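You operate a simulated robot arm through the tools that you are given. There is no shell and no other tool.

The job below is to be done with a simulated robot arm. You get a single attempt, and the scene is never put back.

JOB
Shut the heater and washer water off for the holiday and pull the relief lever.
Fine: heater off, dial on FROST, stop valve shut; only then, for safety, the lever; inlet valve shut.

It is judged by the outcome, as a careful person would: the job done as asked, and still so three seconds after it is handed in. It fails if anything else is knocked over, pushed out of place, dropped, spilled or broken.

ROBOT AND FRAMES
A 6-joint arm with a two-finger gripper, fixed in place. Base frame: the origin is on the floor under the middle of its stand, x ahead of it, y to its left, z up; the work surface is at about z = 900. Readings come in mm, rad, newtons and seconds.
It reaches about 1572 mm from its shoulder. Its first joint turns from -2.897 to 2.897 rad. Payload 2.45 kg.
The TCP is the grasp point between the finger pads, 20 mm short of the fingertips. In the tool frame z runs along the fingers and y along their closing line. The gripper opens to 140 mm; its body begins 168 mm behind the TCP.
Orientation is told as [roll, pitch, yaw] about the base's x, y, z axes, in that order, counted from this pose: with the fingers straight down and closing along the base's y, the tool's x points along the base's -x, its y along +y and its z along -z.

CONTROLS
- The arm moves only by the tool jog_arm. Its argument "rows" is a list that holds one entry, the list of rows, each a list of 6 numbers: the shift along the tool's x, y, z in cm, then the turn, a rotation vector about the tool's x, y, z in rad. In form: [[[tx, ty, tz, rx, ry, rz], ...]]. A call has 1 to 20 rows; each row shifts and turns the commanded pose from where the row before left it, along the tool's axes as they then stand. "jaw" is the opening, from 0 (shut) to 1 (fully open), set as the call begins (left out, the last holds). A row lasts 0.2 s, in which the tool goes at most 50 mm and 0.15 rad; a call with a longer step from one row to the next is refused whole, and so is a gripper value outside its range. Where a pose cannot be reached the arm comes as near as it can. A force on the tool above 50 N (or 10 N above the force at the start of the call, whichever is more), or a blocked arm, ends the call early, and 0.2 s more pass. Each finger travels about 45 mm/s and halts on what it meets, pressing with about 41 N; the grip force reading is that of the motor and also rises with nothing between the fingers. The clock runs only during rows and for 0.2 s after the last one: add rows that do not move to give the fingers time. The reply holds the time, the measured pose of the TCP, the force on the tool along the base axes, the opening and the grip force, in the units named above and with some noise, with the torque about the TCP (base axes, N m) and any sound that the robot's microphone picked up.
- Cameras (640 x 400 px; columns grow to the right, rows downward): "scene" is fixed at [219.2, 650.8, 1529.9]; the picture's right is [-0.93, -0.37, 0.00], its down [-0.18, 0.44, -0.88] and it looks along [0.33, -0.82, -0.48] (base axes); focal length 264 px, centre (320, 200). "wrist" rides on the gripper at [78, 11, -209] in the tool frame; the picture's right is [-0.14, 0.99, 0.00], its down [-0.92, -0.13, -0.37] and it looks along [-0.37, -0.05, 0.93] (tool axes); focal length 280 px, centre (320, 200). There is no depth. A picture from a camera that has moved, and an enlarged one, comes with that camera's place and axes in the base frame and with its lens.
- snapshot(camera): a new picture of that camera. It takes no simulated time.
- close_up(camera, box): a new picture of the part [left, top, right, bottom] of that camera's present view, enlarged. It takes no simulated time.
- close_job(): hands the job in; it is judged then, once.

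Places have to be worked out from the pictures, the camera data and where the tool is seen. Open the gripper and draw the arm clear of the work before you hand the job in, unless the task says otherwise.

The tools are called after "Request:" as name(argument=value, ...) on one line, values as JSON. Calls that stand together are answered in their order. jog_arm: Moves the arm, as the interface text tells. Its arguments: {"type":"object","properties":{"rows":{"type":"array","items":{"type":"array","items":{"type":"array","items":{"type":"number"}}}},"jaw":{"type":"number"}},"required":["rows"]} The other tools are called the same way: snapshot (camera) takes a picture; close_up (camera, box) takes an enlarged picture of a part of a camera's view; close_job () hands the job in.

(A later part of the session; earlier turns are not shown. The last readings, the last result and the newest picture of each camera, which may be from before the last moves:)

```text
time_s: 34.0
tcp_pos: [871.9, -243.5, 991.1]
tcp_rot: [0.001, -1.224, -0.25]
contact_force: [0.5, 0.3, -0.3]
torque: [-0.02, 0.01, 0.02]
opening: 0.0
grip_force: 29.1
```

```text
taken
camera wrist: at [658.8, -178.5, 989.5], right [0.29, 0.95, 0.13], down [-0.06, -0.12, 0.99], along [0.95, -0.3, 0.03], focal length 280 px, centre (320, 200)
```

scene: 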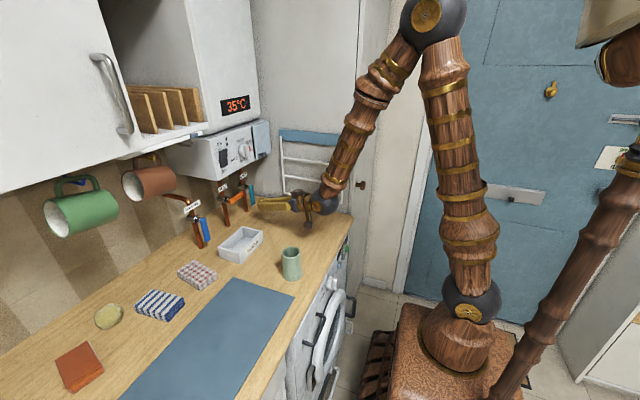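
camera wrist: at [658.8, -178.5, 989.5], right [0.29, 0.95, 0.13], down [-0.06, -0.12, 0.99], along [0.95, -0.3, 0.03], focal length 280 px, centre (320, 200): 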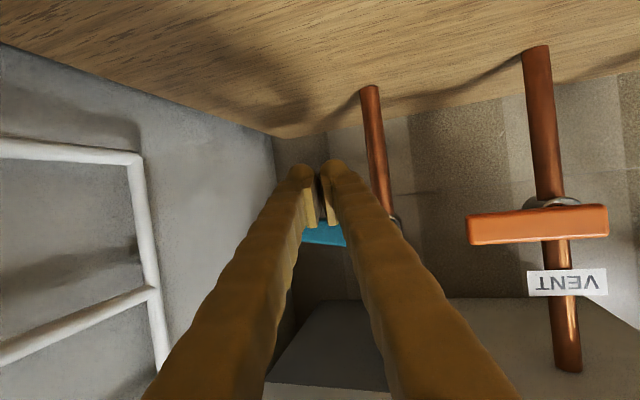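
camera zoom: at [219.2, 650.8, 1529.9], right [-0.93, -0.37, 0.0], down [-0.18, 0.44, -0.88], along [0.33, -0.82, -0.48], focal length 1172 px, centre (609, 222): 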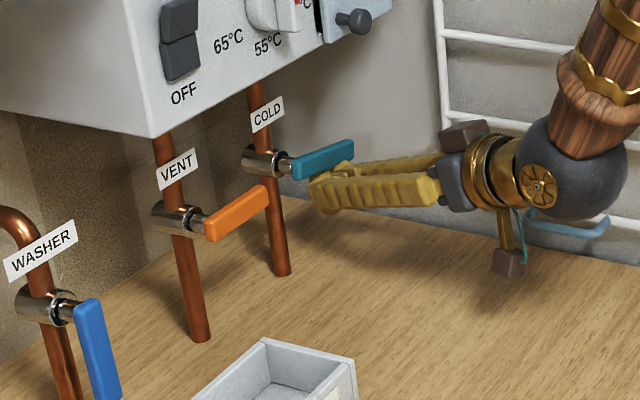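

The handle is nearly horizontal, about 10° short compared with VENT. I push further up along the arc and watch for the stop.

Request:
jog_arm(rows=[[[-0.6, -0.2, -0.17, 0, 0, 0], [-0.6, -0.2, -0.17, 0, 0, 0], [-0.5, -0.1, -0.15, 0, 0, 0], [-0.4, 0, -0.14, 0, 0, 0], [0, 0, 0, 0, 0, 0]]])

Request:
close_up(camera="scene", box=[190, 150, 320, 240])

```text
time_s: 34.8
tcp_pos: [870.0, -247.2, 1002.5]
tcp_rot: [0.0, -1.21, -0.25]
contact_force: [0.7, 0.5, -10.8]
torque: [0.05, 0.12, -0.06]
opening: 6.1
grip_force: 29.8
stopped in row 4: the force on the tool passed its limit at 57 N (the readings are from after the stop); the commanded pose is now the measured one
```

```text
4.44 times, centred on (255, 195) of scene
camera zoom: at [219.2, 650.8, 1529.9], right [-0.93, -0.37, 0.0], down [-0.18, 0.44, -0.88], along [0.33, -0.82, -0.48], focal length 1172 px, centre (609, 222)
```

zoom: 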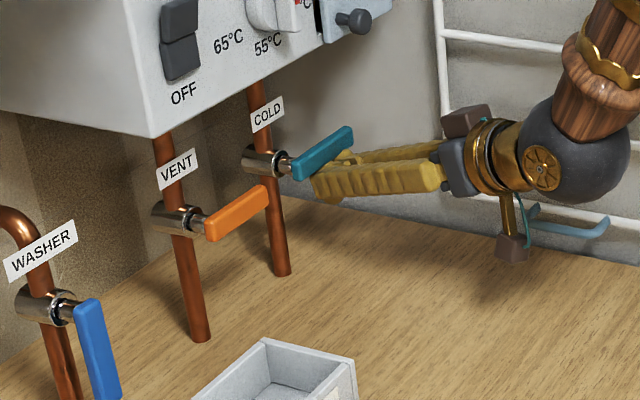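

57 N at the end means it reached its stop, and the handle is now level like VENT, so COLD is shut. I drop slightly off the handle and back away.

Request:
jog_arm(rows=[[[0.7, 0, 0.25, 0, 0, 0], [0.7, 0, 0.25, 0, 0, 0], [0.88, -0.66, -2.43, 0, 0, 0], [0.88, -0.66, -2.43, 0, 0, 0], [0.88, -0.66, -2.43, 0, 0, 0], [0, 0, 0, 0, 0, 0]]])

Request:
close_up(camera="scene", box=[190, 110, 320, 210])

Request:
snapshot(camera="wrist")

```text
time_s: 36.2
tcp_pos: [792.3, -247.1, 989.4]
tcp_rot: [-0.001, -1.215, -0.245]
contact_force: [-0.6, -0.1, 0.1]
torque: [-0.01, 0.04, -0.01]
opening: 0.0
grip_force: 29.2
```

```text
4.00 times, centred on (255, 160) of scene
camera zoom: at [219.2, 650.8, 1529.9], right [-0.93, -0.37, 0.0], down [-0.18, 0.44, -0.88], along [0.33, -0.82, -0.48], focal length 1055 px, centre (580, 360)
```

zoom: 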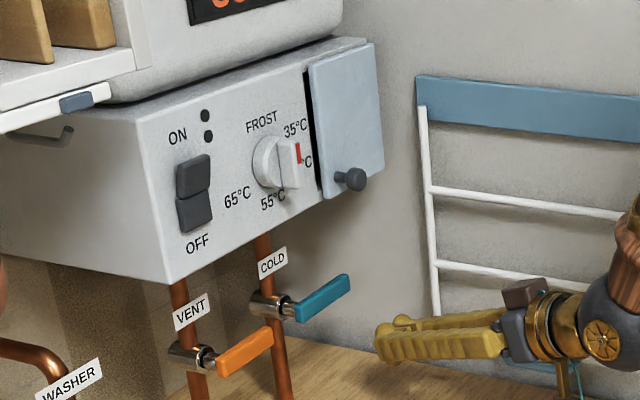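

```text
taken
camera wrist: at [577.1, -182.9, 989.7], right [0.29, 0.95, 0.13], down [-0.05, -0.12, 0.99], along [0.96, -0.29, 0.02], focal length 280 px, centre (320, 200)
```

wrist: 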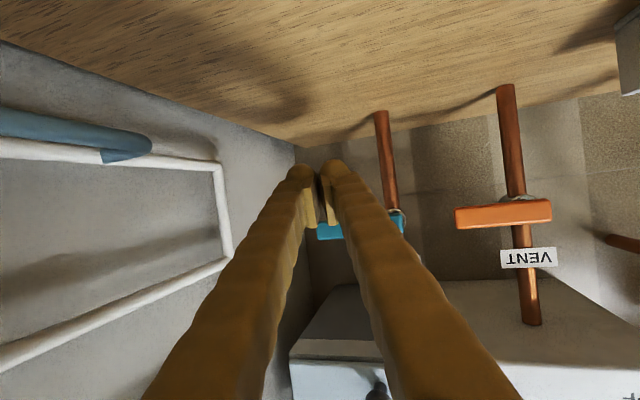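

COLD stays level and shut. Before opening the cover I zoom in on it, its gap and its knob to work out where the hinge is.

Request:
close_up(camera="scene", box=[245, 115, 285, 165])

Request:
close_up(camera="scene", box=[258, 116, 282, 132])

```text
8.00 times, centred on (265, 140) of scene
camera zoom: at [219.2, 650.8, 1529.9], right [-0.93, -0.37, 0.0], down [-0.18, 0.44, -0.88], along [0.33, -0.82, -0.48], focal length 2110 px, centre (760, 680)
```

zoom: 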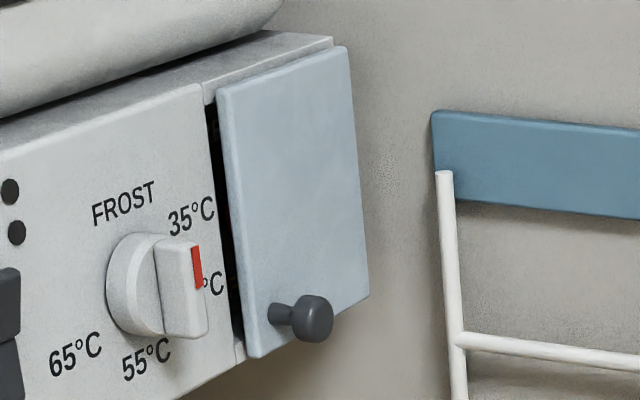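

```text
16.00 times, centred on (270, 124) of scene
camera zoom: at [219.2, 650.8, 1529.9], right [-0.93, -0.37, 0.0], down [-0.18, 0.44, -0.88], along [0.33, -0.82, -0.48], focal length 4221 px, centre (1120, 1416)
```

zoom: 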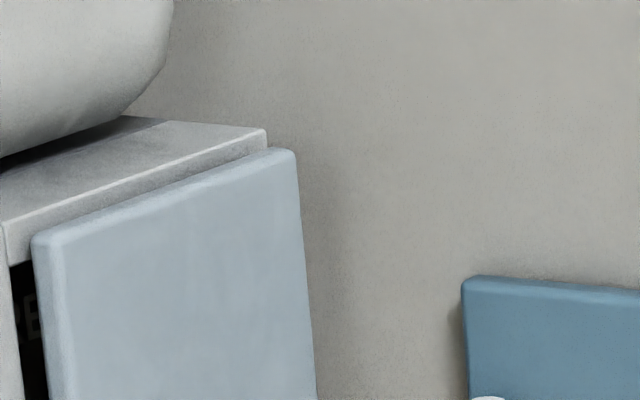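

Behind the cover I can make out "RE…" lettering, so the relief lever is in there. The knob head is at about (822, -229, 1178), near the cover's lower-left corner. I back off, rise, level the tool and open the jaw in front of the knob.

Request:
jog_arm(rows=[[[-3.19, -0.02, -2.3, 0, 0, 0], [-3.19, -0.02, -2.3, 0, 0, 0], [-3.19, -0.02, -2.3, 0, 0, 0], [-3.19, -0.02, -2.3, 0, 0, 0], [-3.19, -0.02, -2.3, 0, 0, 0], [0, 0, 0, 0, -0.1163, 0], [0, 0, 0, 0, -0.1163, 0], [0, 0, 0, 0, -0.1163, 0], [0, 0, 0, -0.125, 0, 0], [0, 0, 0, -0.125, 0, 0], [0, 0, 0, 0, 0, 0]]], jaw=0.35)

Request:
snapshot(camera="wrist")

Request:
snapshot(camera="scene")

```text
time_s: 38.6
tcp_pos: [739.7, -235.7, 1178.9]
tcp_rot: [0.26, -1.562, -0.256]
contact_force: [-0.4, 0.1, 0.9]
torque: [-0.01, 0.01, 0.04]
opening: 49.3
grip_force: 0.1
```

```text
taken
camera wrist: at [529.9, -226.5, 1103.3], right [0.0, 0.99, 0.14], down [-0.36, -0.13, 0.92], along [0.93, -0.05, 0.36], focal length 280 px, centre (320, 200)
```

wrist: 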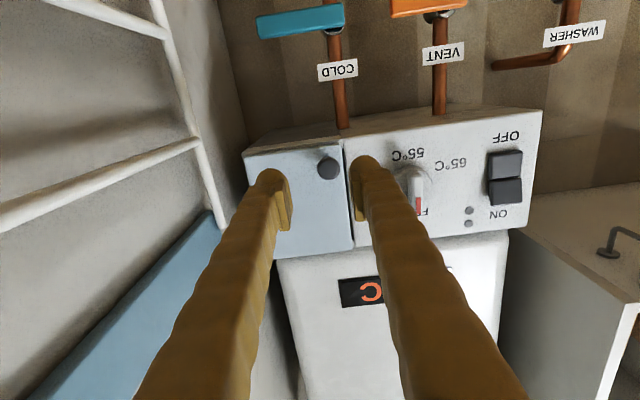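

```text
taken
```

scene: 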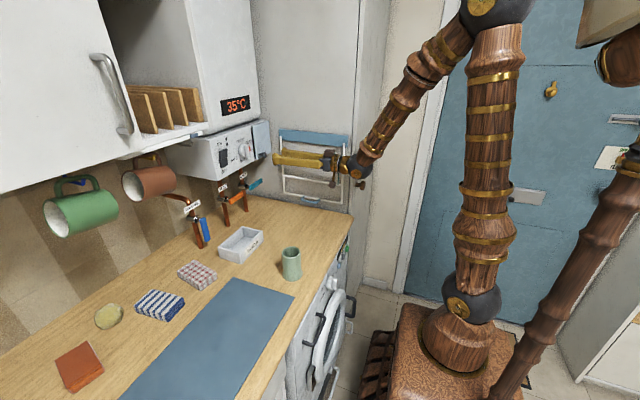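

The knob is 8–9 mm to the +y side of my axis and at the right height. I shift over and advance part-way.

Request:
jog_arm(rows=[[[0, 0.43, 1.5, 0, 0, 0], [0, 0.43, 1.5, 0, 0, 0], [0, 0, 1.5, 0, 0, 0], [0, 0, 1.5, 0, 0, 0], [0, 0, 0, 0, 0, 0]]])

Request:
close_up(camera="wrist", box=[200, 90, 440, 270])

Request:
close_up(camera="scene", box=[230, 100, 310, 170])

```text
time_s: 39.8
tcp_pos: [800.2, -228.0, 1178.2]
tcp_rot: [0.216, -1.561, -0.212]
contact_force: [0.3, -0.1, 0.3]
torque: [0.02, 0.0, 0.01]
opening: 48.8
grip_force: 0.0
```

```text
2.22 times, centred on (320, 180) of wrist
camera zoom: at [590.6, -217.0, 1101.8], right [0.0, 0.99, 0.14], down [-0.36, -0.13, 0.92], along [0.93, -0.05, 0.36], focal length 623 px, centre (320, 244)
```

zoom: 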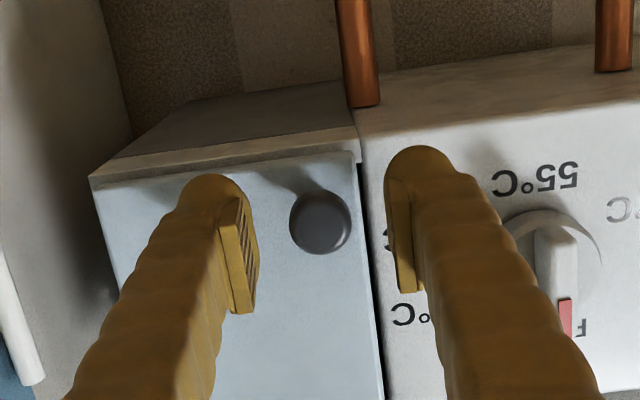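

```text
5.71 times, centred on (270, 135) of scene
camera zoom: at [219.2, 650.8, 1529.9], right [-0.93, -0.37, 0.0], down [-0.18, 0.44, -0.88], along [0.33, -0.82, -0.48], focal length 1507 px, centre (606, 571)
```

zoom: 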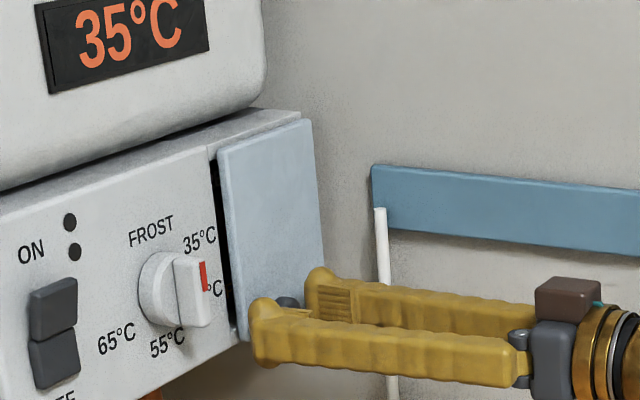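

The knob is centred between the fingers and about 3 mm high. I go in 17 mm more and close on it.

Request:
jog_arm(rows=[[[-0.3, 0, 0.9, 0, 0, 0], [0, 0, 0.8, 0, 0, 0], [0, 0, 0, 0, 0, 0]]])

Request:
jog_arm(rows=[[[0, 0, 0, 0, 0, 0], [0, 0, 0, 0, 0, 0], [0, 0, 0, 0, 0, 0], [0, 0, 0, 0, 0, 0]]], jaw=0)

Request:
close_up(camera="wrist", box=[200, 90, 440, 270])

```text
time_s: 40.6
tcp_pos: [815.9, -225.6, 1182.0]
tcp_rot: [0.232, -1.563, -0.23]
contact_force: [0.4, 0.2, 0.4]
torque: [0.0, -0.03, 0.0]
opening: 49.1
grip_force: 0.0
```

```text
time_s: 41.6
tcp_pos: [816.2, -227.6, 1180.0]
tcp_rot: [0.241, -1.563, -0.24]
contact_force: [1.3, -3.3, 0.2]
torque: [-0.01, -0.04, -0.01]
opening: 19.4
grip_force: 43.8
```

```text
2.22 times, centred on (320, 180) of wrist
camera zoom: at [606.9, -216.9, 1105.0], right [0.0, 0.99, 0.14], down [-0.36, -0.13, 0.92], along [0.93, -0.05, 0.36], focal length 623 px, centre (320, 244)
```

zoom: 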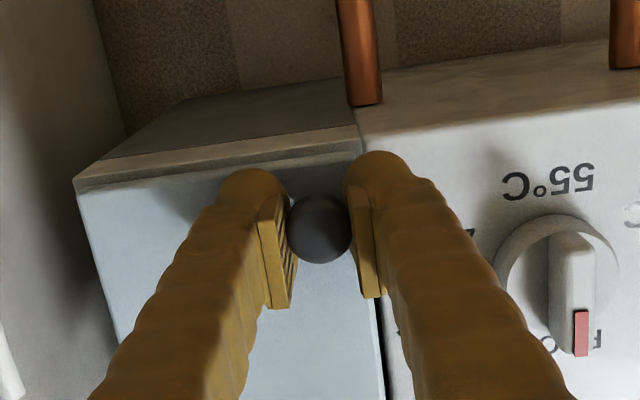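

The knob is held (19 mm). I pull gently outward and watch force and torque to learn how the cover moves.

Request:
jog_arm(rows=[[[0, 0, -0.3, 0, 0, 0], [0, 0, -0.3, 0, 0, 0], [0, 0, -0.3, 0, 0, 0]]])

Request:
close_up(camera="scene", box=[230, 100, 310, 170])

Request:
close_up(camera="wrist", box=[200, 90, 440, 270])

```text
time_s: 42.5
tcp_pos: [807.7, -229.9, 1181.0]
tcp_rot: [0.418, -1.562, -0.423]
contact_force: [3.9, -10.8, -1.5]
torque: [0.02, -0.17, -0.06]
opening: 19.1
grip_force: 44.2
stopped in row 3: the force on the tool passed its limit at 53 N (the readings are from after the stop); the commanded pose is now the measured one
```

```text
5.71 times, centred on (270, 135) of scene
camera zoom: at [219.2, 650.8, 1529.9], right [-0.93, -0.37, 0.0], down [-0.18, 0.44, -0.88], along [0.33, -0.82, -0.48], focal length 1507 px, centre (606, 571)
```

zoom: 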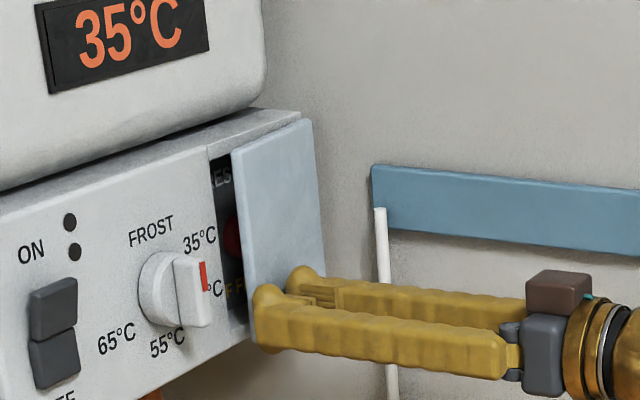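

```text
2.22 times, centred on (320, 180) of wrist
camera zoom: at [598.1, -218.8, 1105.1], right [0.0, 0.99, 0.14], down [-0.36, -0.13, 0.92], along [0.93, -0.05, 0.36], focal length 623 px, centre (320, 244)
```

zoom: 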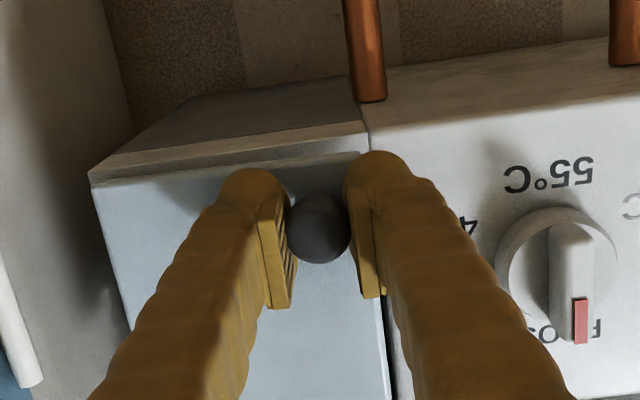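

The cover is a door hinged on its right edge (y≈-314): its left edge came out, showing red and lettering inside. I follow the knob's arc, outward and slightly toward -y, in small steps.

Request:
jog_arm(rows=[[[0, -0.15, -0.3, 0, 0, 0], [0, -0.15, -0.3, 0, 0, 0], [0, -0.16, -0.27, 0, 0, 0], [0, -0.16, -0.27, 0, 0, 0], [0, 0, 0, 0, 0, 0]]])

Request:
close_up(camera="scene", box=[230, 100, 310, 170])

```text
time_s: 43.7
tcp_pos: [794.5, -234.5, 1181.6]
tcp_rot: [0.257, -1.561, -0.258]
contact_force: [-1.3, 22.4, -6.2]
torque: [-0.17, -0.1, 0.87]
opening: 19.6
grip_force: 44.4
```

```text
5.71 times, centred on (270, 135) of scene
camera zoom: at [219.2, 650.8, 1529.9], right [-0.93, -0.37, 0.0], down [-0.18, 0.44, -0.88], along [0.33, -0.82, -0.48], focal length 1507 px, centre (606, 571)
```

zoom: 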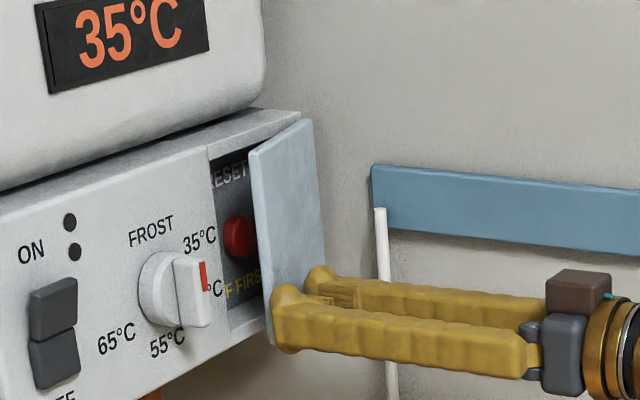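

Inside there's a red part with "RESET" above it and yellow "…F FIRST" below. I zoom in before going further.

Request:
close_up(camera="scene", box=[252, 115, 276, 145])

Request:
snapshot(camera="wrist")

```text
13.33 times, centred on (264, 130) of scene
camera zoom: at [219.2, 650.8, 1529.9], right [-0.93, -0.37, 0.0], down [-0.18, 0.44, -0.88], along [0.33, -0.82, -0.48], focal length 3517 px, centre (1067, 1133)
```

zoom: 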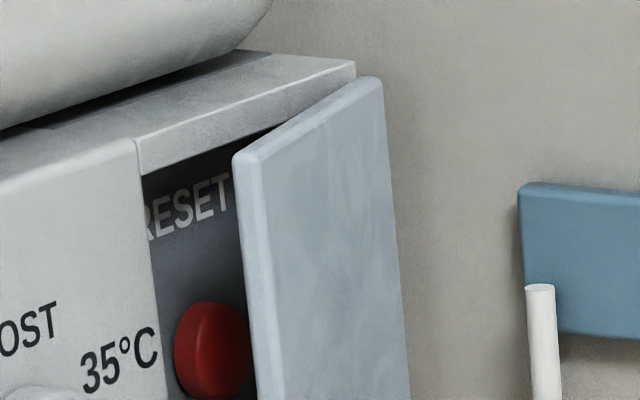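

```text
taken
camera wrist: at [586.2, -224.4, 1105.3], right [0.0, 0.99, 0.14], down [-0.36, -0.13, 0.92], along [0.93, -0.05, 0.36], focal length 280 px, centre (320, 200)
```

wrist: 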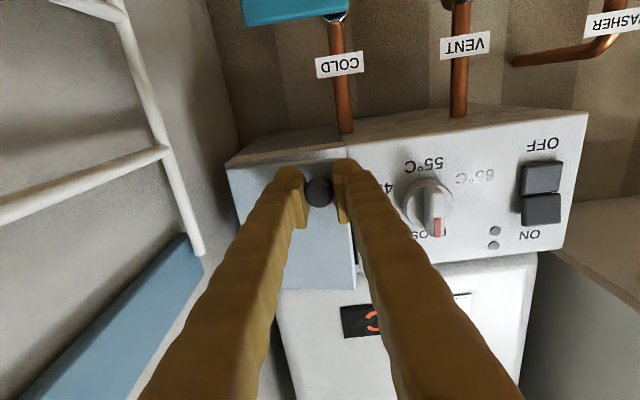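

Behind the cover is a red RESET button at its centre, with no lever visible so far. I look around the heater, its underside and the rest of the scene for a relief lever before going on.

Request:
close_up(camera="scene", box=[250, 130, 275, 160])

Request:
close_up(camera="wrist", box=[240, 240, 640, 400])

Request:
close_up(camera="scene", box=[100, 0, 300, 125])

Request:
close_up(camera="scene", box=[130, 110, 230, 180])

Request:
close_up(camera="scene", box=[280, 230, 380, 400])

```text
13.33 times, centred on (262, 145) of scene
camera zoom: at [219.2, 650.8, 1529.9], right [-0.93, -0.37, 0.0], down [-0.18, 0.44, -0.88], along [0.33, -0.82, -0.48], focal length 3517 px, centre (1087, 933)
```

zoom: 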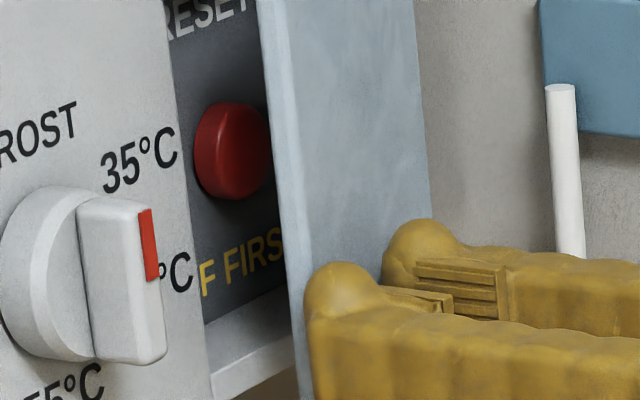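

```text
1.60 times, centred on (440, 320) of wrist
camera zoom: at [586.2, -224.4, 1105.3], right [0.0, 0.99, 0.14], down [-0.36, -0.13, 0.92], along [0.93, -0.05, 0.36], focal length 449 px, centre (128, 8)
```

zoom: 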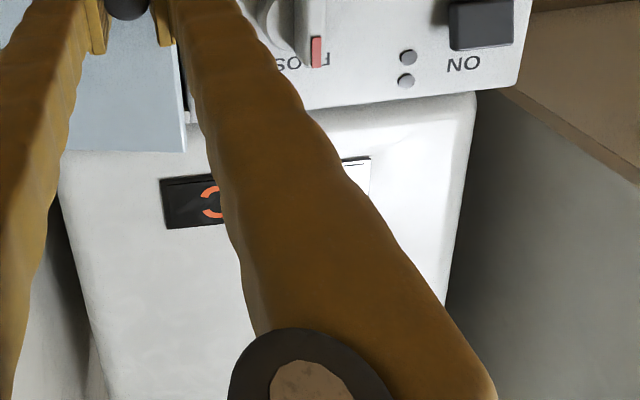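

```text
3.20 times, centred on (200, 62) of scene
camera zoom: at [219.2, 650.8, 1529.9], right [-0.93, -0.37, 0.0], down [-0.18, 0.44, -0.88], along [0.33, -0.82, -0.48], focal length 844 px, centre (704, 640)
```

zoom: 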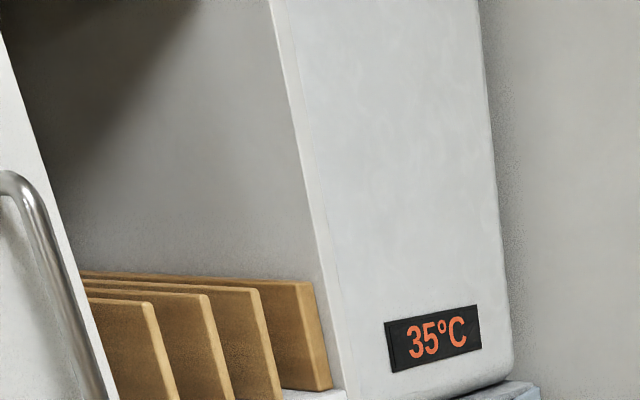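

```text
5.71 times, centred on (180, 145) of scene
camera zoom: at [219.2, 650.8, 1529.9], right [-0.93, -0.37, 0.0], down [-0.18, 0.44, -0.88], along [0.33, -0.82, -0.48], focal length 1507 px, centre (1120, 514)
```

zoom: 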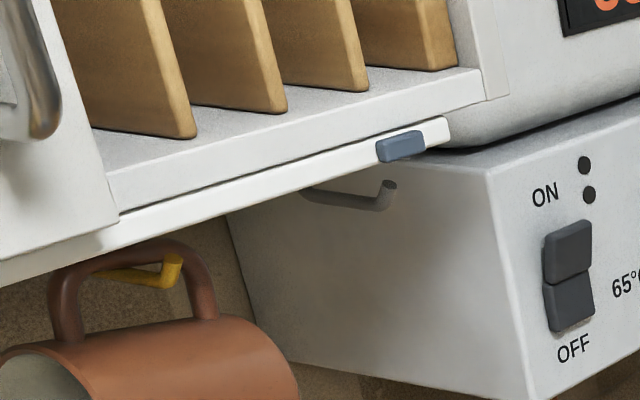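

```text
2.35 times, centred on (330, 315) of scene
camera zoom: at [219.2, 650.8, 1529.9], right [-0.93, -0.37, 0.0], down [-0.18, 0.44, -0.88], along [0.33, -0.82, -0.48], focal length 621 px, centre (296, -71)
```

zoom: 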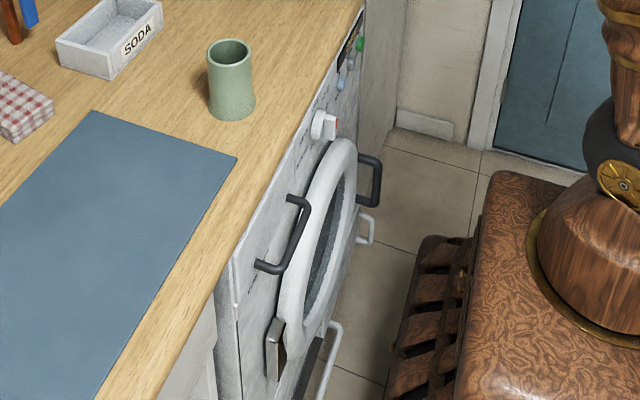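

The reset button isn't part of the job. I still need to see the rest of the recess, so I keep following the door's arc in small steps, with the arc slightly corrected for the side force.

Request:
jog_arm(rows=[[[0, -0.05, -0.38, 0, 0, 0], [0, -0.21, -0.39, 0, 0, 0], [0, -0.24, -0.365, 0, 0, 0], [0, -0.24, -0.365, 0, 0, 0], [0, -0.28, -0.34, 0, 0, 0], [0, -0.28, -0.34, 0, 0, 0], [0, 0, 0, 0, 0, 0]]])

Request:
close_up(camera="scene", box=[230, 100, 310, 170])

Request:
snapshot(camera="wrist")

```text
time_s: 45.3
tcp_pos: [773.0, -247.8, 1181.2]
tcp_rot: [0.375, -1.562, -0.38]
contact_force: [7.6, 0.1, -8.0]
torque: [0.07, -0.2, 0.56]
opening: 19.9
grip_force: 44.6
```

```text
5.71 times, centred on (270, 135) of scene
camera zoom: at [219.2, 650.8, 1529.9], right [-0.93, -0.37, 0.0], down [-0.18, 0.44, -0.88], along [0.33, -0.82, -0.48], focal length 1507 px, centre (606, 571)
```

zoom: 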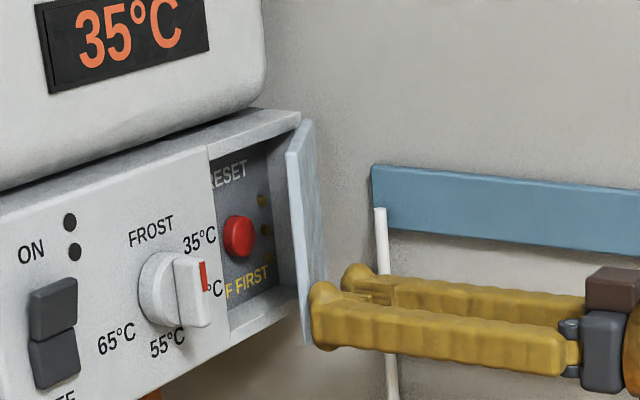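

```text
taken
camera wrist: at [563.7, -237.6, 1105.6], right [0.0, 0.99, 0.14], down [-0.36, -0.13, 0.92], along [0.93, -0.05, 0.36], focal length 280 px, centre (320, 200)
```

wrist: 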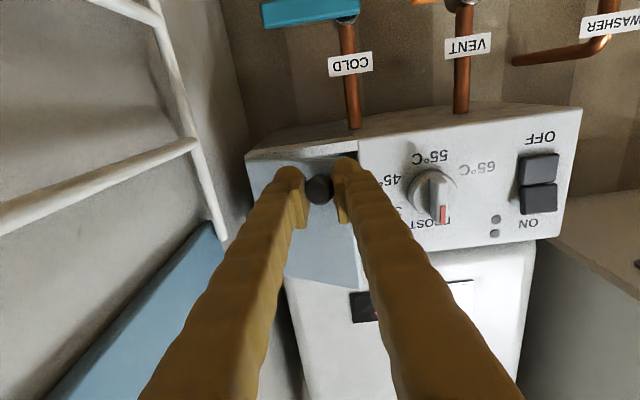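

The recess is now mostly visible. I zoom in on it again.

Request:
close_up(camera="scene", box=[252, 115, 276, 150])

Request:
close_up(camera="scene", box=[256, 118, 272, 142])

```text
11.43 times, centred on (264, 132) of scene
camera zoom: at [219.2, 650.8, 1529.9], right [-0.93, -0.37, 0.0], down [-0.18, 0.44, -0.88], along [0.33, -0.82, -0.48], focal length 3015 px, centre (960, 971)
```

zoom: 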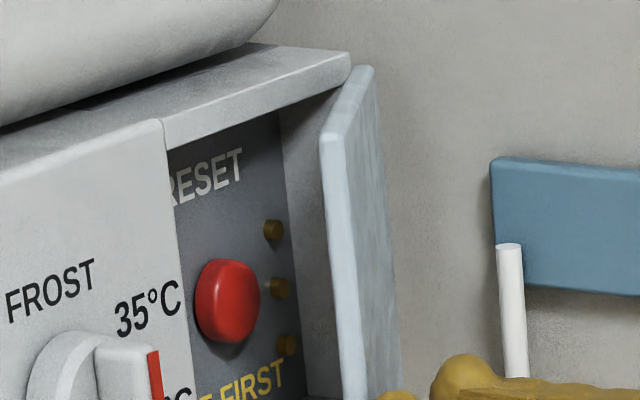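

```text
16.00 times, centred on (264, 130) of scene
camera zoom: at [219.2, 650.8, 1529.9], right [-0.93, -0.37, 0.0], down [-0.18, 0.44, -0.88], along [0.33, -0.82, -0.48], focal length 4221 px, centre (1216, 1320)
```

zoom: 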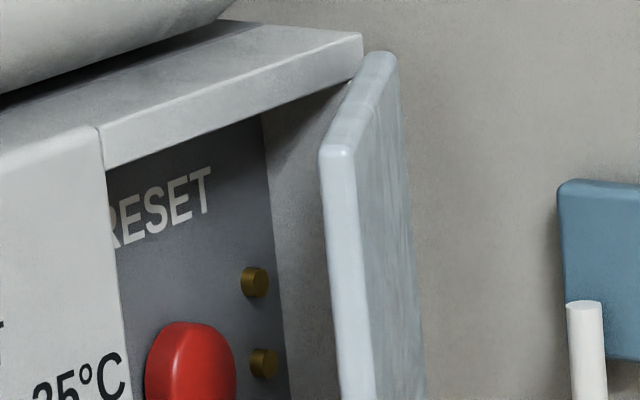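

The recess holds only the RESET button and brass terminals, so there's no lever in it. The three labelled valves match the three names in the job: COLD is the stop valve, WASHER the inlet valve, and the VENT lever the relief lever. I close the door again by retracing its arc.

Request:
jog_arm(rows=[[[0, 0.28, 0.34, 0, 0, 0], [0, 0.28, 0.34, 0, 0, 0], [0, 0.24, 0.365, 0, 0, 0], [0, 0.24, 0.365, 0, 0, 0], [0, 0.205, 0.385, 0, 0, 0], [0, 0.205, 0.385, 0, 0, 0], [0, 0.16, 0.405, 0, 0, 0], [0, 0.16, 0.405, 0, 0, 0], [0, 0.125, 0.42, 0, 0, 0], [0, 0.125, 0.42, 0, 0, 0]]])

Request:
close_up(camera="scene", box=[230, 100, 310, 170])

```text
time_s: 47.5
tcp_pos: [812.7, -227.3, 1181.9]
tcp_rot: [0.357, -1.564, -0.357]
contact_force: [-1.7, -0.1, 3.9]
torque: [0.0, -0.12, -0.17]
opening: 19.1
grip_force: 44.0
```

```text
5.71 times, centred on (270, 135) of scene
camera zoom: at [219.2, 650.8, 1529.9], right [-0.93, -0.37, 0.0], down [-0.18, 0.44, -0.88], along [0.33, -0.82, -0.48], focal length 1507 px, centre (606, 571)
```

zoom: 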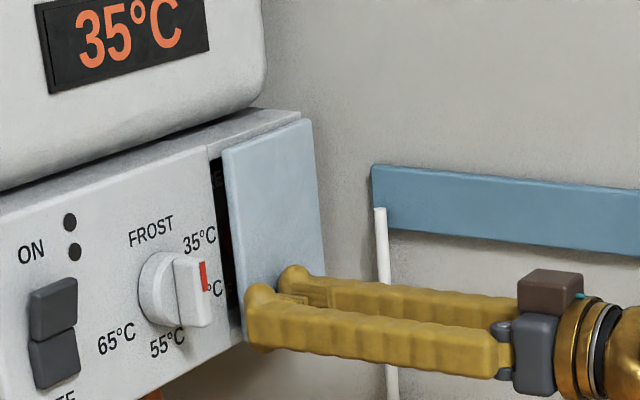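

Nearly closed: its upper-left corner was at column 217 before and is now at 222. I press the last 4–5 mm home.

Request:
jog_arm(rows=[[[0, 0.04, 0.2, 0, 0, 0], [0, 0.04, 0.2, 0, 0, 0], [0, 0, 0.1, 0, 0, 0]]])

Request:
close_up(camera="scene", box=[230, 100, 310, 170])

```text
time_s: 48.3
tcp_pos: [818.0, -227.5, 1181.0]
tcp_rot: [0.297, -1.565, -0.299]
contact_force: [-16.9, 18.8, 7.8]
torque: [0.05, 0.03, 0.01]
opening: 19.3
grip_force: 44.3
```

```text
5.71 times, centred on (270, 135) of scene
camera zoom: at [219.2, 650.8, 1529.9], right [-0.93, -0.37, 0.0], down [-0.18, 0.44, -0.88], along [0.33, -0.82, -0.48], focal length 1507 px, centre (606, 571)
```

zoom: 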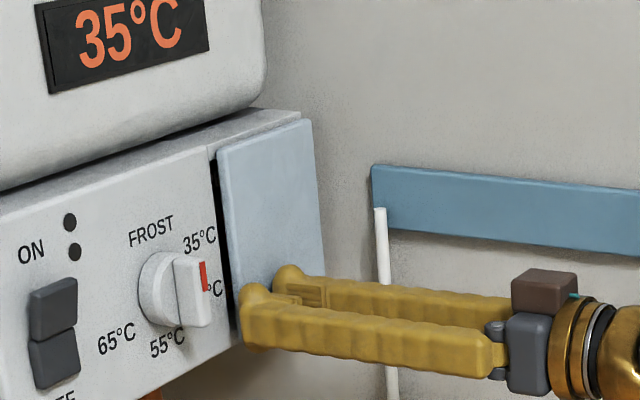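

The cover is back in its original position with contact force against its stop. I release the knob and back away, then look around the heater's sides and below.

Request:
jog_arm(rows=[[[0, 0, 0, 0, 0, 0], [0, 0, 0, 0, 0, 0], [0, 0, 0, 0, 0, 0], [0, 0, -2, 0, 0, 0], [0, 0, -3, 0, 0, 0], [0, 0, -3, 0, 0, 0], [0, 0, 0, 0, 0, 0]]], jaw=0.35)

Request:
close_up(camera="scene", box=[190, 100, 310, 190])

Request:
snapshot(camera="wrist")

```text
time_s: 49.9
tcp_pos: [736.7, -226.7, 1183.7]
tcp_rot: [0.308, -1.563, -0.309]
contact_force: [0.1, 0.3, 0.6]
torque: [0.0, -0.02, -0.02]
opening: 49.0
grip_force: 0.1
```

```text
4.44 times, centred on (250, 145) of scene
camera zoom: at [219.2, 650.8, 1529.9], right [-0.93, -0.37, 0.0], down [-0.18, 0.44, -0.88], along [0.33, -0.82, -0.48], focal length 1172 px, centre (631, 444)
```

zoom: 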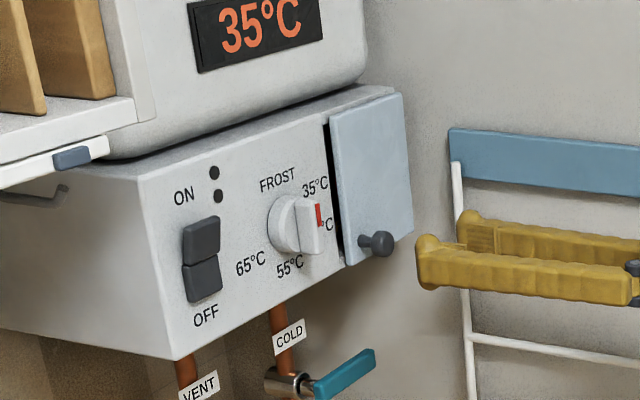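

```text
taken
camera wrist: at [526.8, -215.7, 1107.2], right [0.0, 0.99, 0.14], down [-0.36, -0.13, 0.92], along [0.93, -0.05, 0.36], focal length 280 px, centre (320, 200)
```

wrist: 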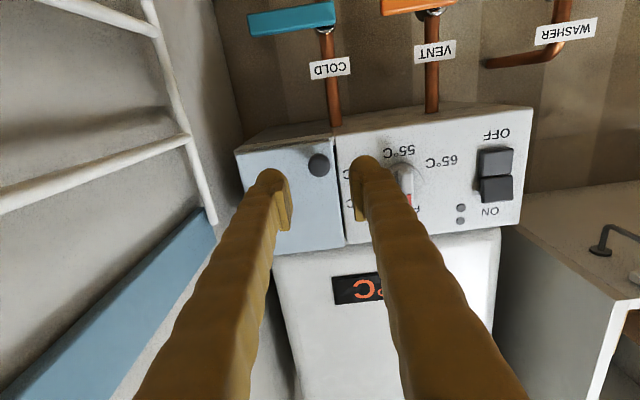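

The cover is back as it was and there's no other lever on the heater. Before touching VENT I check the washer's front corner and the valve group up close, to rule out another "relief lever".

Request:
close_up(camera="scene", box=[310, 225, 370, 265])

Request:
close_up(camera="scene", box=[180, 160, 280, 240])

Request:
close_up(camera="wrist", box=[220, 0, 620, 120])

Request:
close_up(camera="scene", box=[290, 265, 370, 400])

```text
10.00 times, centred on (340, 245) of scene
camera zoom: at [219.2, 650.8, 1529.9], right [-0.93, -0.37, 0.0], down [-0.18, 0.44, -0.88], along [0.33, -0.82, -0.48], focal length 2638 px, centre (120, -250)
```

zoom: 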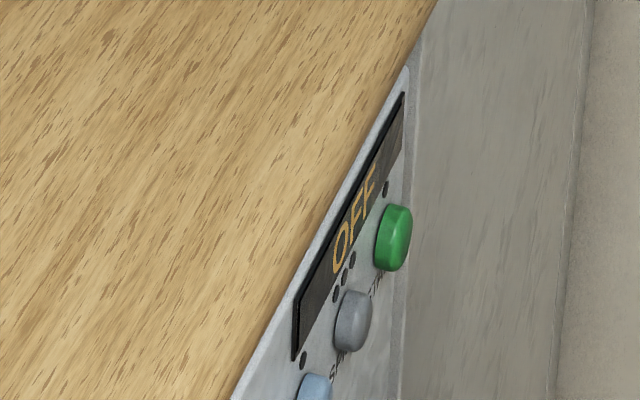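

```text
5.00 times, centred on (230, 200) of scene
camera zoom: at [219.2, 650.8, 1529.9], right [-0.93, -0.37, 0.0], down [-0.18, 0.44, -0.88], along [0.33, -0.82, -0.48], focal length 1319 px, centre (770, 200)
```

zoom: 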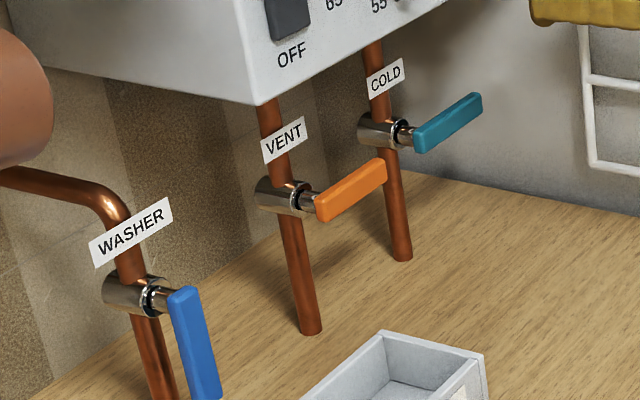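

```text
1.60 times, centred on (420, 60) of wrist
camera zoom: at [526.8, -215.7, 1107.2], right [0.0, 0.99, 0.14], down [-0.36, -0.13, 0.92], along [0.93, -0.05, 0.36], focal length 449 px, centre (160, 424)
```

zoom: 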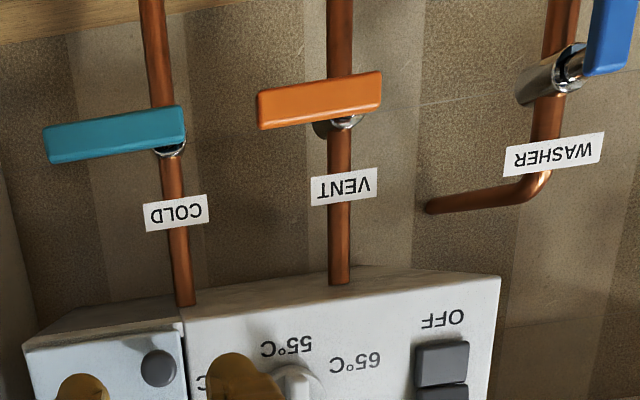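

```text
2.96 times, centred on (330, 332) of scene
camera zoom: at [219.2, 650.8, 1529.9], right [-0.93, -0.37, 0.0], down [-0.18, 0.44, -0.88], along [0.33, -0.82, -0.48], focal length 782 px, centre (290, -193)
```

zoom: 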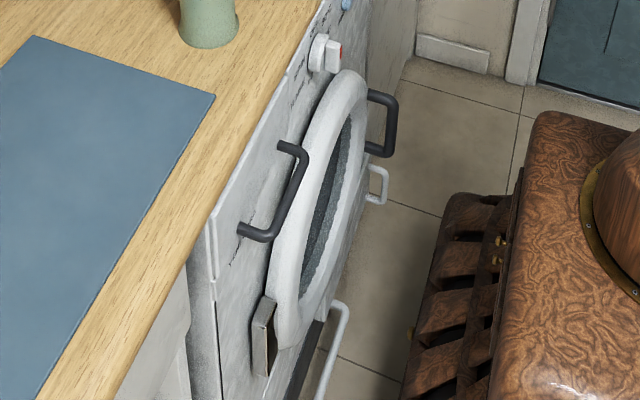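

The only lever that fits is the orange VENT lever: shut and level now, to be opened only after COLD is shut, which it is. I close the jaw, tilt down 20° and move to a point in front of and above its outer end.

Request:
jog_arm(rows=[[[0, 0, 0, 0, 0.1163, 0], [0, 0, 0, 0, 0.1163, 0], [0, 0, 0, 0, 0.1163, 0], [2.1, 2.5, 2.18, 0, 0, 0], [2.1, 2.5, 2.18, 0, 0, 0], [2.1, 2.5, 2.18, 0, 0, 0], [2.1, 2.5, 2.18, 0, 0, 0], [0, 0, 0, 0, 0, 0]]], jaw=0)

Request:
snapshot(camera="wrist")

Request:
close_up(camera="scene", box=[180, 140, 310, 240])

```text
time_s: 51.7
tcp_pos: [790.7, -126.9, 1074.1]
tcp_rot: [0.008, -1.215, -0.009]
contact_force: [0.0, 0.0, -0.1]
torque: [-0.02, -0.01, 0.04]
opening: 0.2
grip_force: 29.8
```

```text
taken
camera wrist: at [567.6, -116.5, 1073.6], right [0.05, 0.99, 0.13], down [-0.02, -0.13, 0.99], along [1.0, -0.05, 0.02], focal length 280 px, centre (320, 200)
```

wrist: 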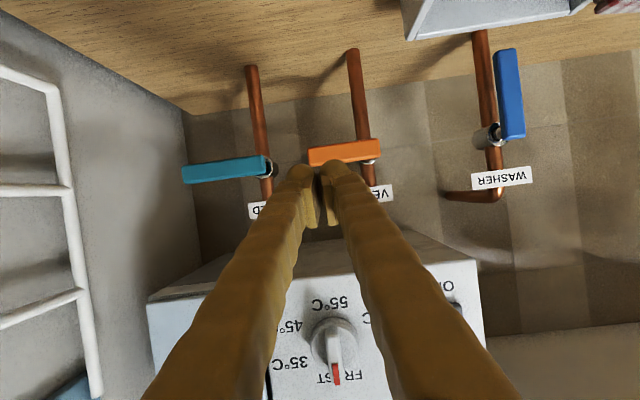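

```text
4.00 times, centred on (245, 190) of scene
camera zoom: at [219.2, 650.8, 1529.9], right [-0.93, -0.37, 0.0], down [-0.18, 0.44, -0.88], along [0.33, -0.82, -0.48], focal length 1055 px, centre (620, 240)
```

zoom: 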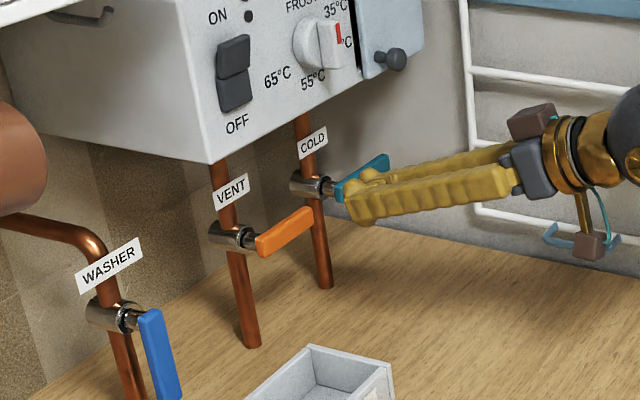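

The VENT handle spans y≈-139 to -57 at z≈1031. I move in above its outer end, between the two labels.

Request:
jog_arm(rows=[[[-0.68, 0.16, 2.64, 0, 0, 0], [-0.68, 0.16, 2.64, 0, 0, 0], [-0.68, 0.16, 2.64, 0, 0, 0], [0, 0, 0, 0, 0, 0]]])

Request:
close_up(camera="scene", box=[180, 140, 310, 240])

Request:
snapshot(camera="wrist")

```text
time_s: 52.7
tcp_pos: [871.1, -122.5, 1063.7]
tcp_rot: [0.007, -1.213, -0.009]
contact_force: [0.1, -0.8, 1.4]
torque: [-0.02, 0.01, 0.02]
opening: 0.0
grip_force: 29.3
```

```text
4.00 times, centred on (245, 190) of scene
camera zoom: at [219.2, 650.8, 1529.9], right [-0.93, -0.37, 0.0], down [-0.18, 0.44, -0.88], along [0.33, -0.82, -0.48], focal length 1055 px, centre (620, 240)
```

zoom: 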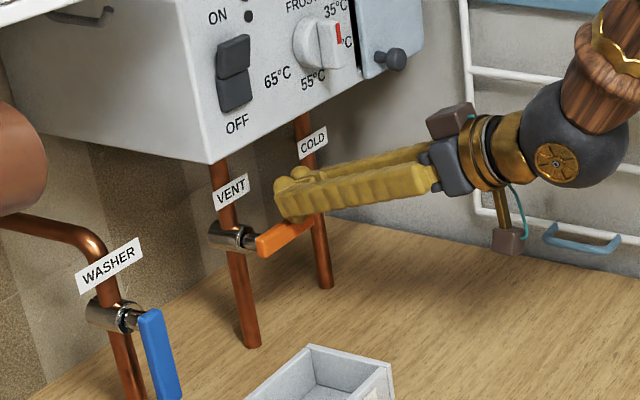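

```text
taken
camera wrist: at [647.7, -112.2, 1064.2], right [0.05, 0.99, 0.13], down [-0.03, -0.13, 0.99], along [1.0, -0.05, 0.02], focal length 280 px, centre (320, 200)
```

wrist: 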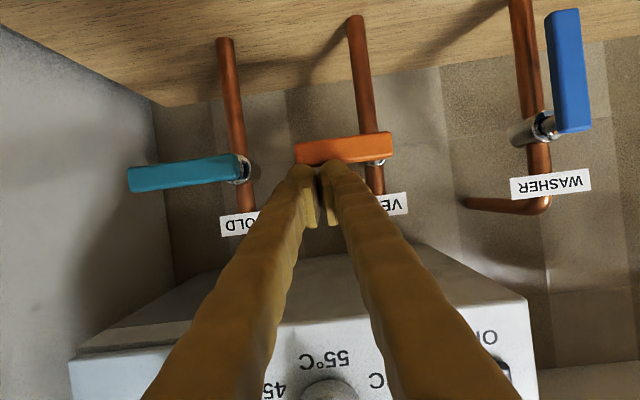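

The fingers are above the orange handle's outer half. I press down along its arc and check partway.

Request:
jog_arm(rows=[[[0.66, -0.2, 0.24, 0, 0, 0], [0.66, -0.2, 0.24, 0, 0, 0], [0.57, -0.2, 0.2, 0, 0, 0], [0.57, -0.2, 0.2, 0, 0, 0], [0.57, -0.15, 0.2, 0, 0, 0], [0.57, -0.15, 0.2, 0, 0, 0], [0, 0, 0, 0, 0, 0]]])

Request:
close_up(camera="scene", box=[180, 140, 310, 240])

```text
time_s: 54.3
tcp_pos: [870.5, -133.3, 1026.2]
tcp_rot: [0.008, -1.215, -0.008]
contact_force: [-6.0, -1.3, 7.1]
torque: [0.13, 0.03, 0.13]
opening: 0.0
grip_force: 29.5
```

```text
4.00 times, centred on (245, 190) of scene
camera zoom: at [219.2, 650.8, 1529.9], right [-0.93, -0.37, 0.0], down [-0.18, 0.44, -0.88], along [0.33, -0.82, -0.48], focal length 1055 px, centre (620, 240)
```

zoom: 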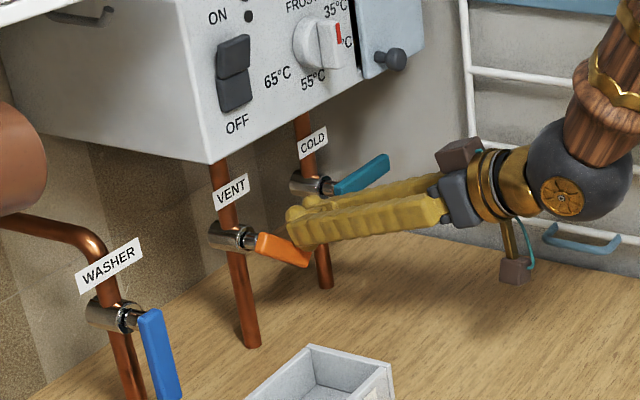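

The lever is moving down with light resistance. I continue through the rest of the arc.

Request:
jog_arm(rows=[[[0.66, 0.05, 0.24, 0, 0, 0], [0.66, 0.05, 0.24, 0, 0, 0], [0.7, 0.2, 0.256, 0, 0, 0], [0.7, 0.2, 0.256, 0, 0, 0], [0.43, 0.35, 0.155, 0, 0, 0], [0.43, 0.35, 0.155, 0, 0, 0], [0.33, 0.35, 0.12, 0, 0, 0], [0.33, 0.35, 0.12, 0, 0, 0], [0, 0, 0, 0, 0, 0]]])

Request:
close_up(camera="scene", box=[180, 140, 310, 240])

Request:
snapshot(camera="wrist")

```text
time_s: 54.7
tcp_pos: [871.3, -133.2, 1025.5]
tcp_rot: [0.008, -1.223, -0.009]
contact_force: [-27.2, -4.5, 15.2]
torque: [0.27, 0.24, 0.63]
opening: 0.0
grip_force: 29.3
stopped in row 2: the force on the tool passed its limit at 63 N (the readings are from after the stop); the commanded pose is now the measured one
```

```text
4.00 times, centred on (245, 190) of scene
camera zoom: at [219.2, 650.8, 1529.9], right [-0.93, -0.37, 0.0], down [-0.18, 0.44, -0.88], along [0.33, -0.82, -0.48], focal length 1055 px, centre (620, 240)
```

zoom: 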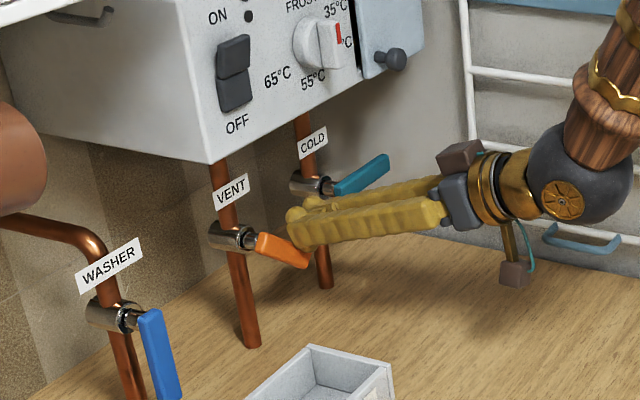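

```text
taken
camera wrist: at [648.1, -122.7, 1023.7], right [0.05, 0.99, 0.13], down [-0.03, -0.13, 0.99], along [1.0, -0.05, 0.03], focal length 280 px, centre (320, 200)
```

wrist: 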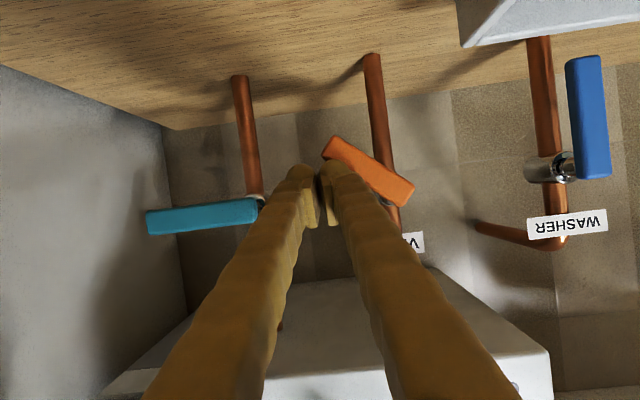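

It stalled with a backward (-x) force, so the rounded fingertips are catching the handle's front edge because they aren't deep enough. I lift off, go 12 mm deeper, and look.

Request:
jog_arm(rows=[[[-0.56, -0.15, -0.21, 0, 0, 0], [-0.94, -0.15, -0.34, 0, 0, 0], [-0.2, 0, 0.56, 0, 0, 0], [-0.2, 0, 0.56, 0, 0, 0], [0, 0, 0, 0, 0, 0]]])

Request:
close_up(camera="scene", box=[180, 140, 310, 240])

Request:
snapshot(camera="wrist")

```text
time_s: 55.9
tcp_pos: [884.3, -135.3, 1040.6]
tcp_rot: [0.007, -1.22, -0.01]
contact_force: [-1.5, -0.6, 4.3]
torque: [0.02, 0.02, 0.02]
opening: 0.1
grip_force: 29.5
```

```text
4.00 times, centred on (245, 190) of scene
camera zoom: at [219.2, 650.8, 1529.9], right [-0.93, -0.37, 0.0], down [-0.18, 0.44, -0.88], along [0.33, -0.82, -0.48], focal length 1055 px, centre (620, 240)
```

zoom: 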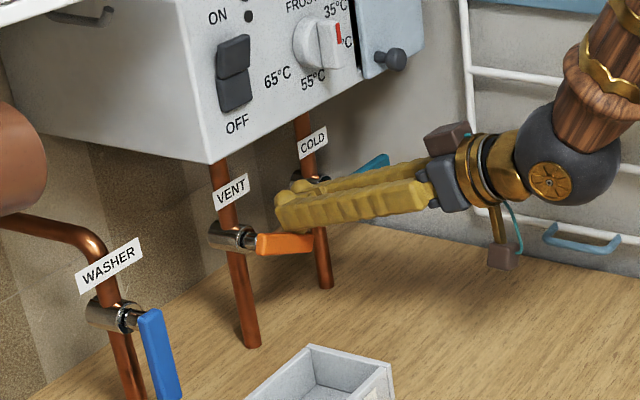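

```text
taken
camera wrist: at [660.8, -125.0, 1039.3], right [0.05, 0.99, 0.13], down [-0.03, -0.13, 0.99], along [1.0, -0.05, 0.02], focal length 280 px, centre (320, 200)
```

wrist: 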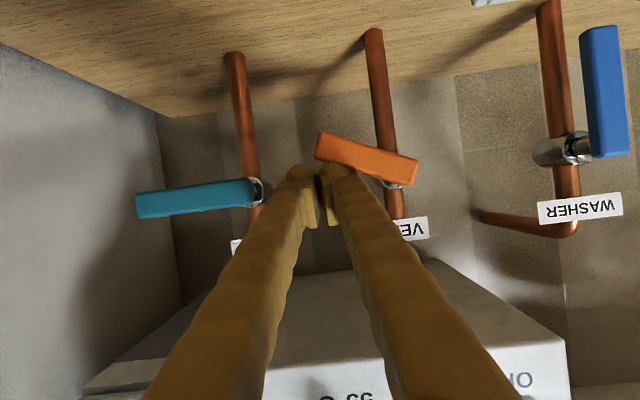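

The lever followed my fingers back up, so it's spring-loaded, which is what a relief lever would be. Now that I'm deeper, I press it down again in small steps to find its full travel.

Request:
jog_arm(rows=[[[0.56, 0, 0.2, 0, 0, 0], [0.56, 0, 0.2, 0, 0, 0], [0.56, 0.05, 0.2, 0, 0, 0], [0.56, 0.1, 0.2, 0, 0, 0]]])

Request:
snapshot(camera="wrist")

Request:
close_up(camera="scene", box=[180, 140, 310, 240])

```text
time_s: 56.9
tcp_pos: [885.1, -138.1, 1023.3]
tcp_rot: [0.008, -1.231, -0.014]
contact_force: [3.2, -10.0, 9.0]
torque: [0.06, -0.03, -0.08]
opening: 0.0
grip_force: 29.2
stopped in row 4: the force on the tool passed its limit at 58 N (the readings are from after the stop); the commanded pose is now the measured one
```

```text
taken
camera wrist: at [663.0, -126.2, 1020.3], right [0.05, 0.99, 0.13], down [-0.04, -0.13, 0.99], along [1.0, -0.06, 0.04], focal length 280 px, centre (320, 200)
```

wrist: 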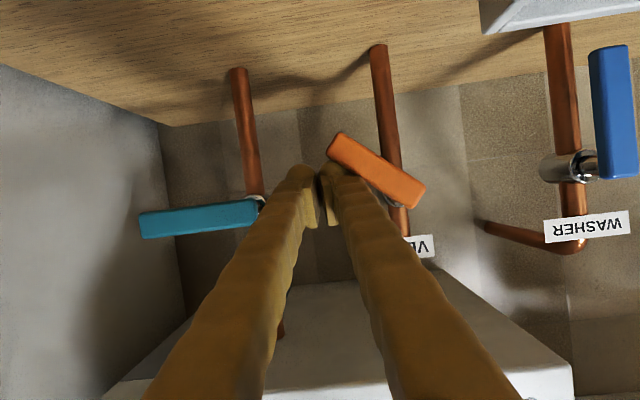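

```text
4.00 times, centred on (245, 190) of scene
camera zoom: at [219.2, 650.8, 1529.9], right [-0.93, -0.37, 0.0], down [-0.18, 0.44, -0.88], along [0.33, -0.82, -0.48], focal length 1055 px, centre (620, 240)
```

zoom: 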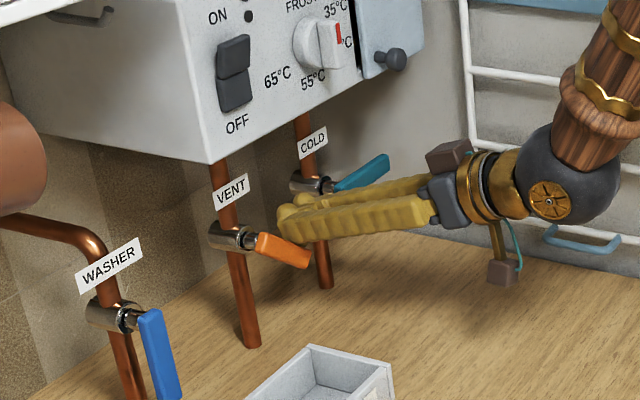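

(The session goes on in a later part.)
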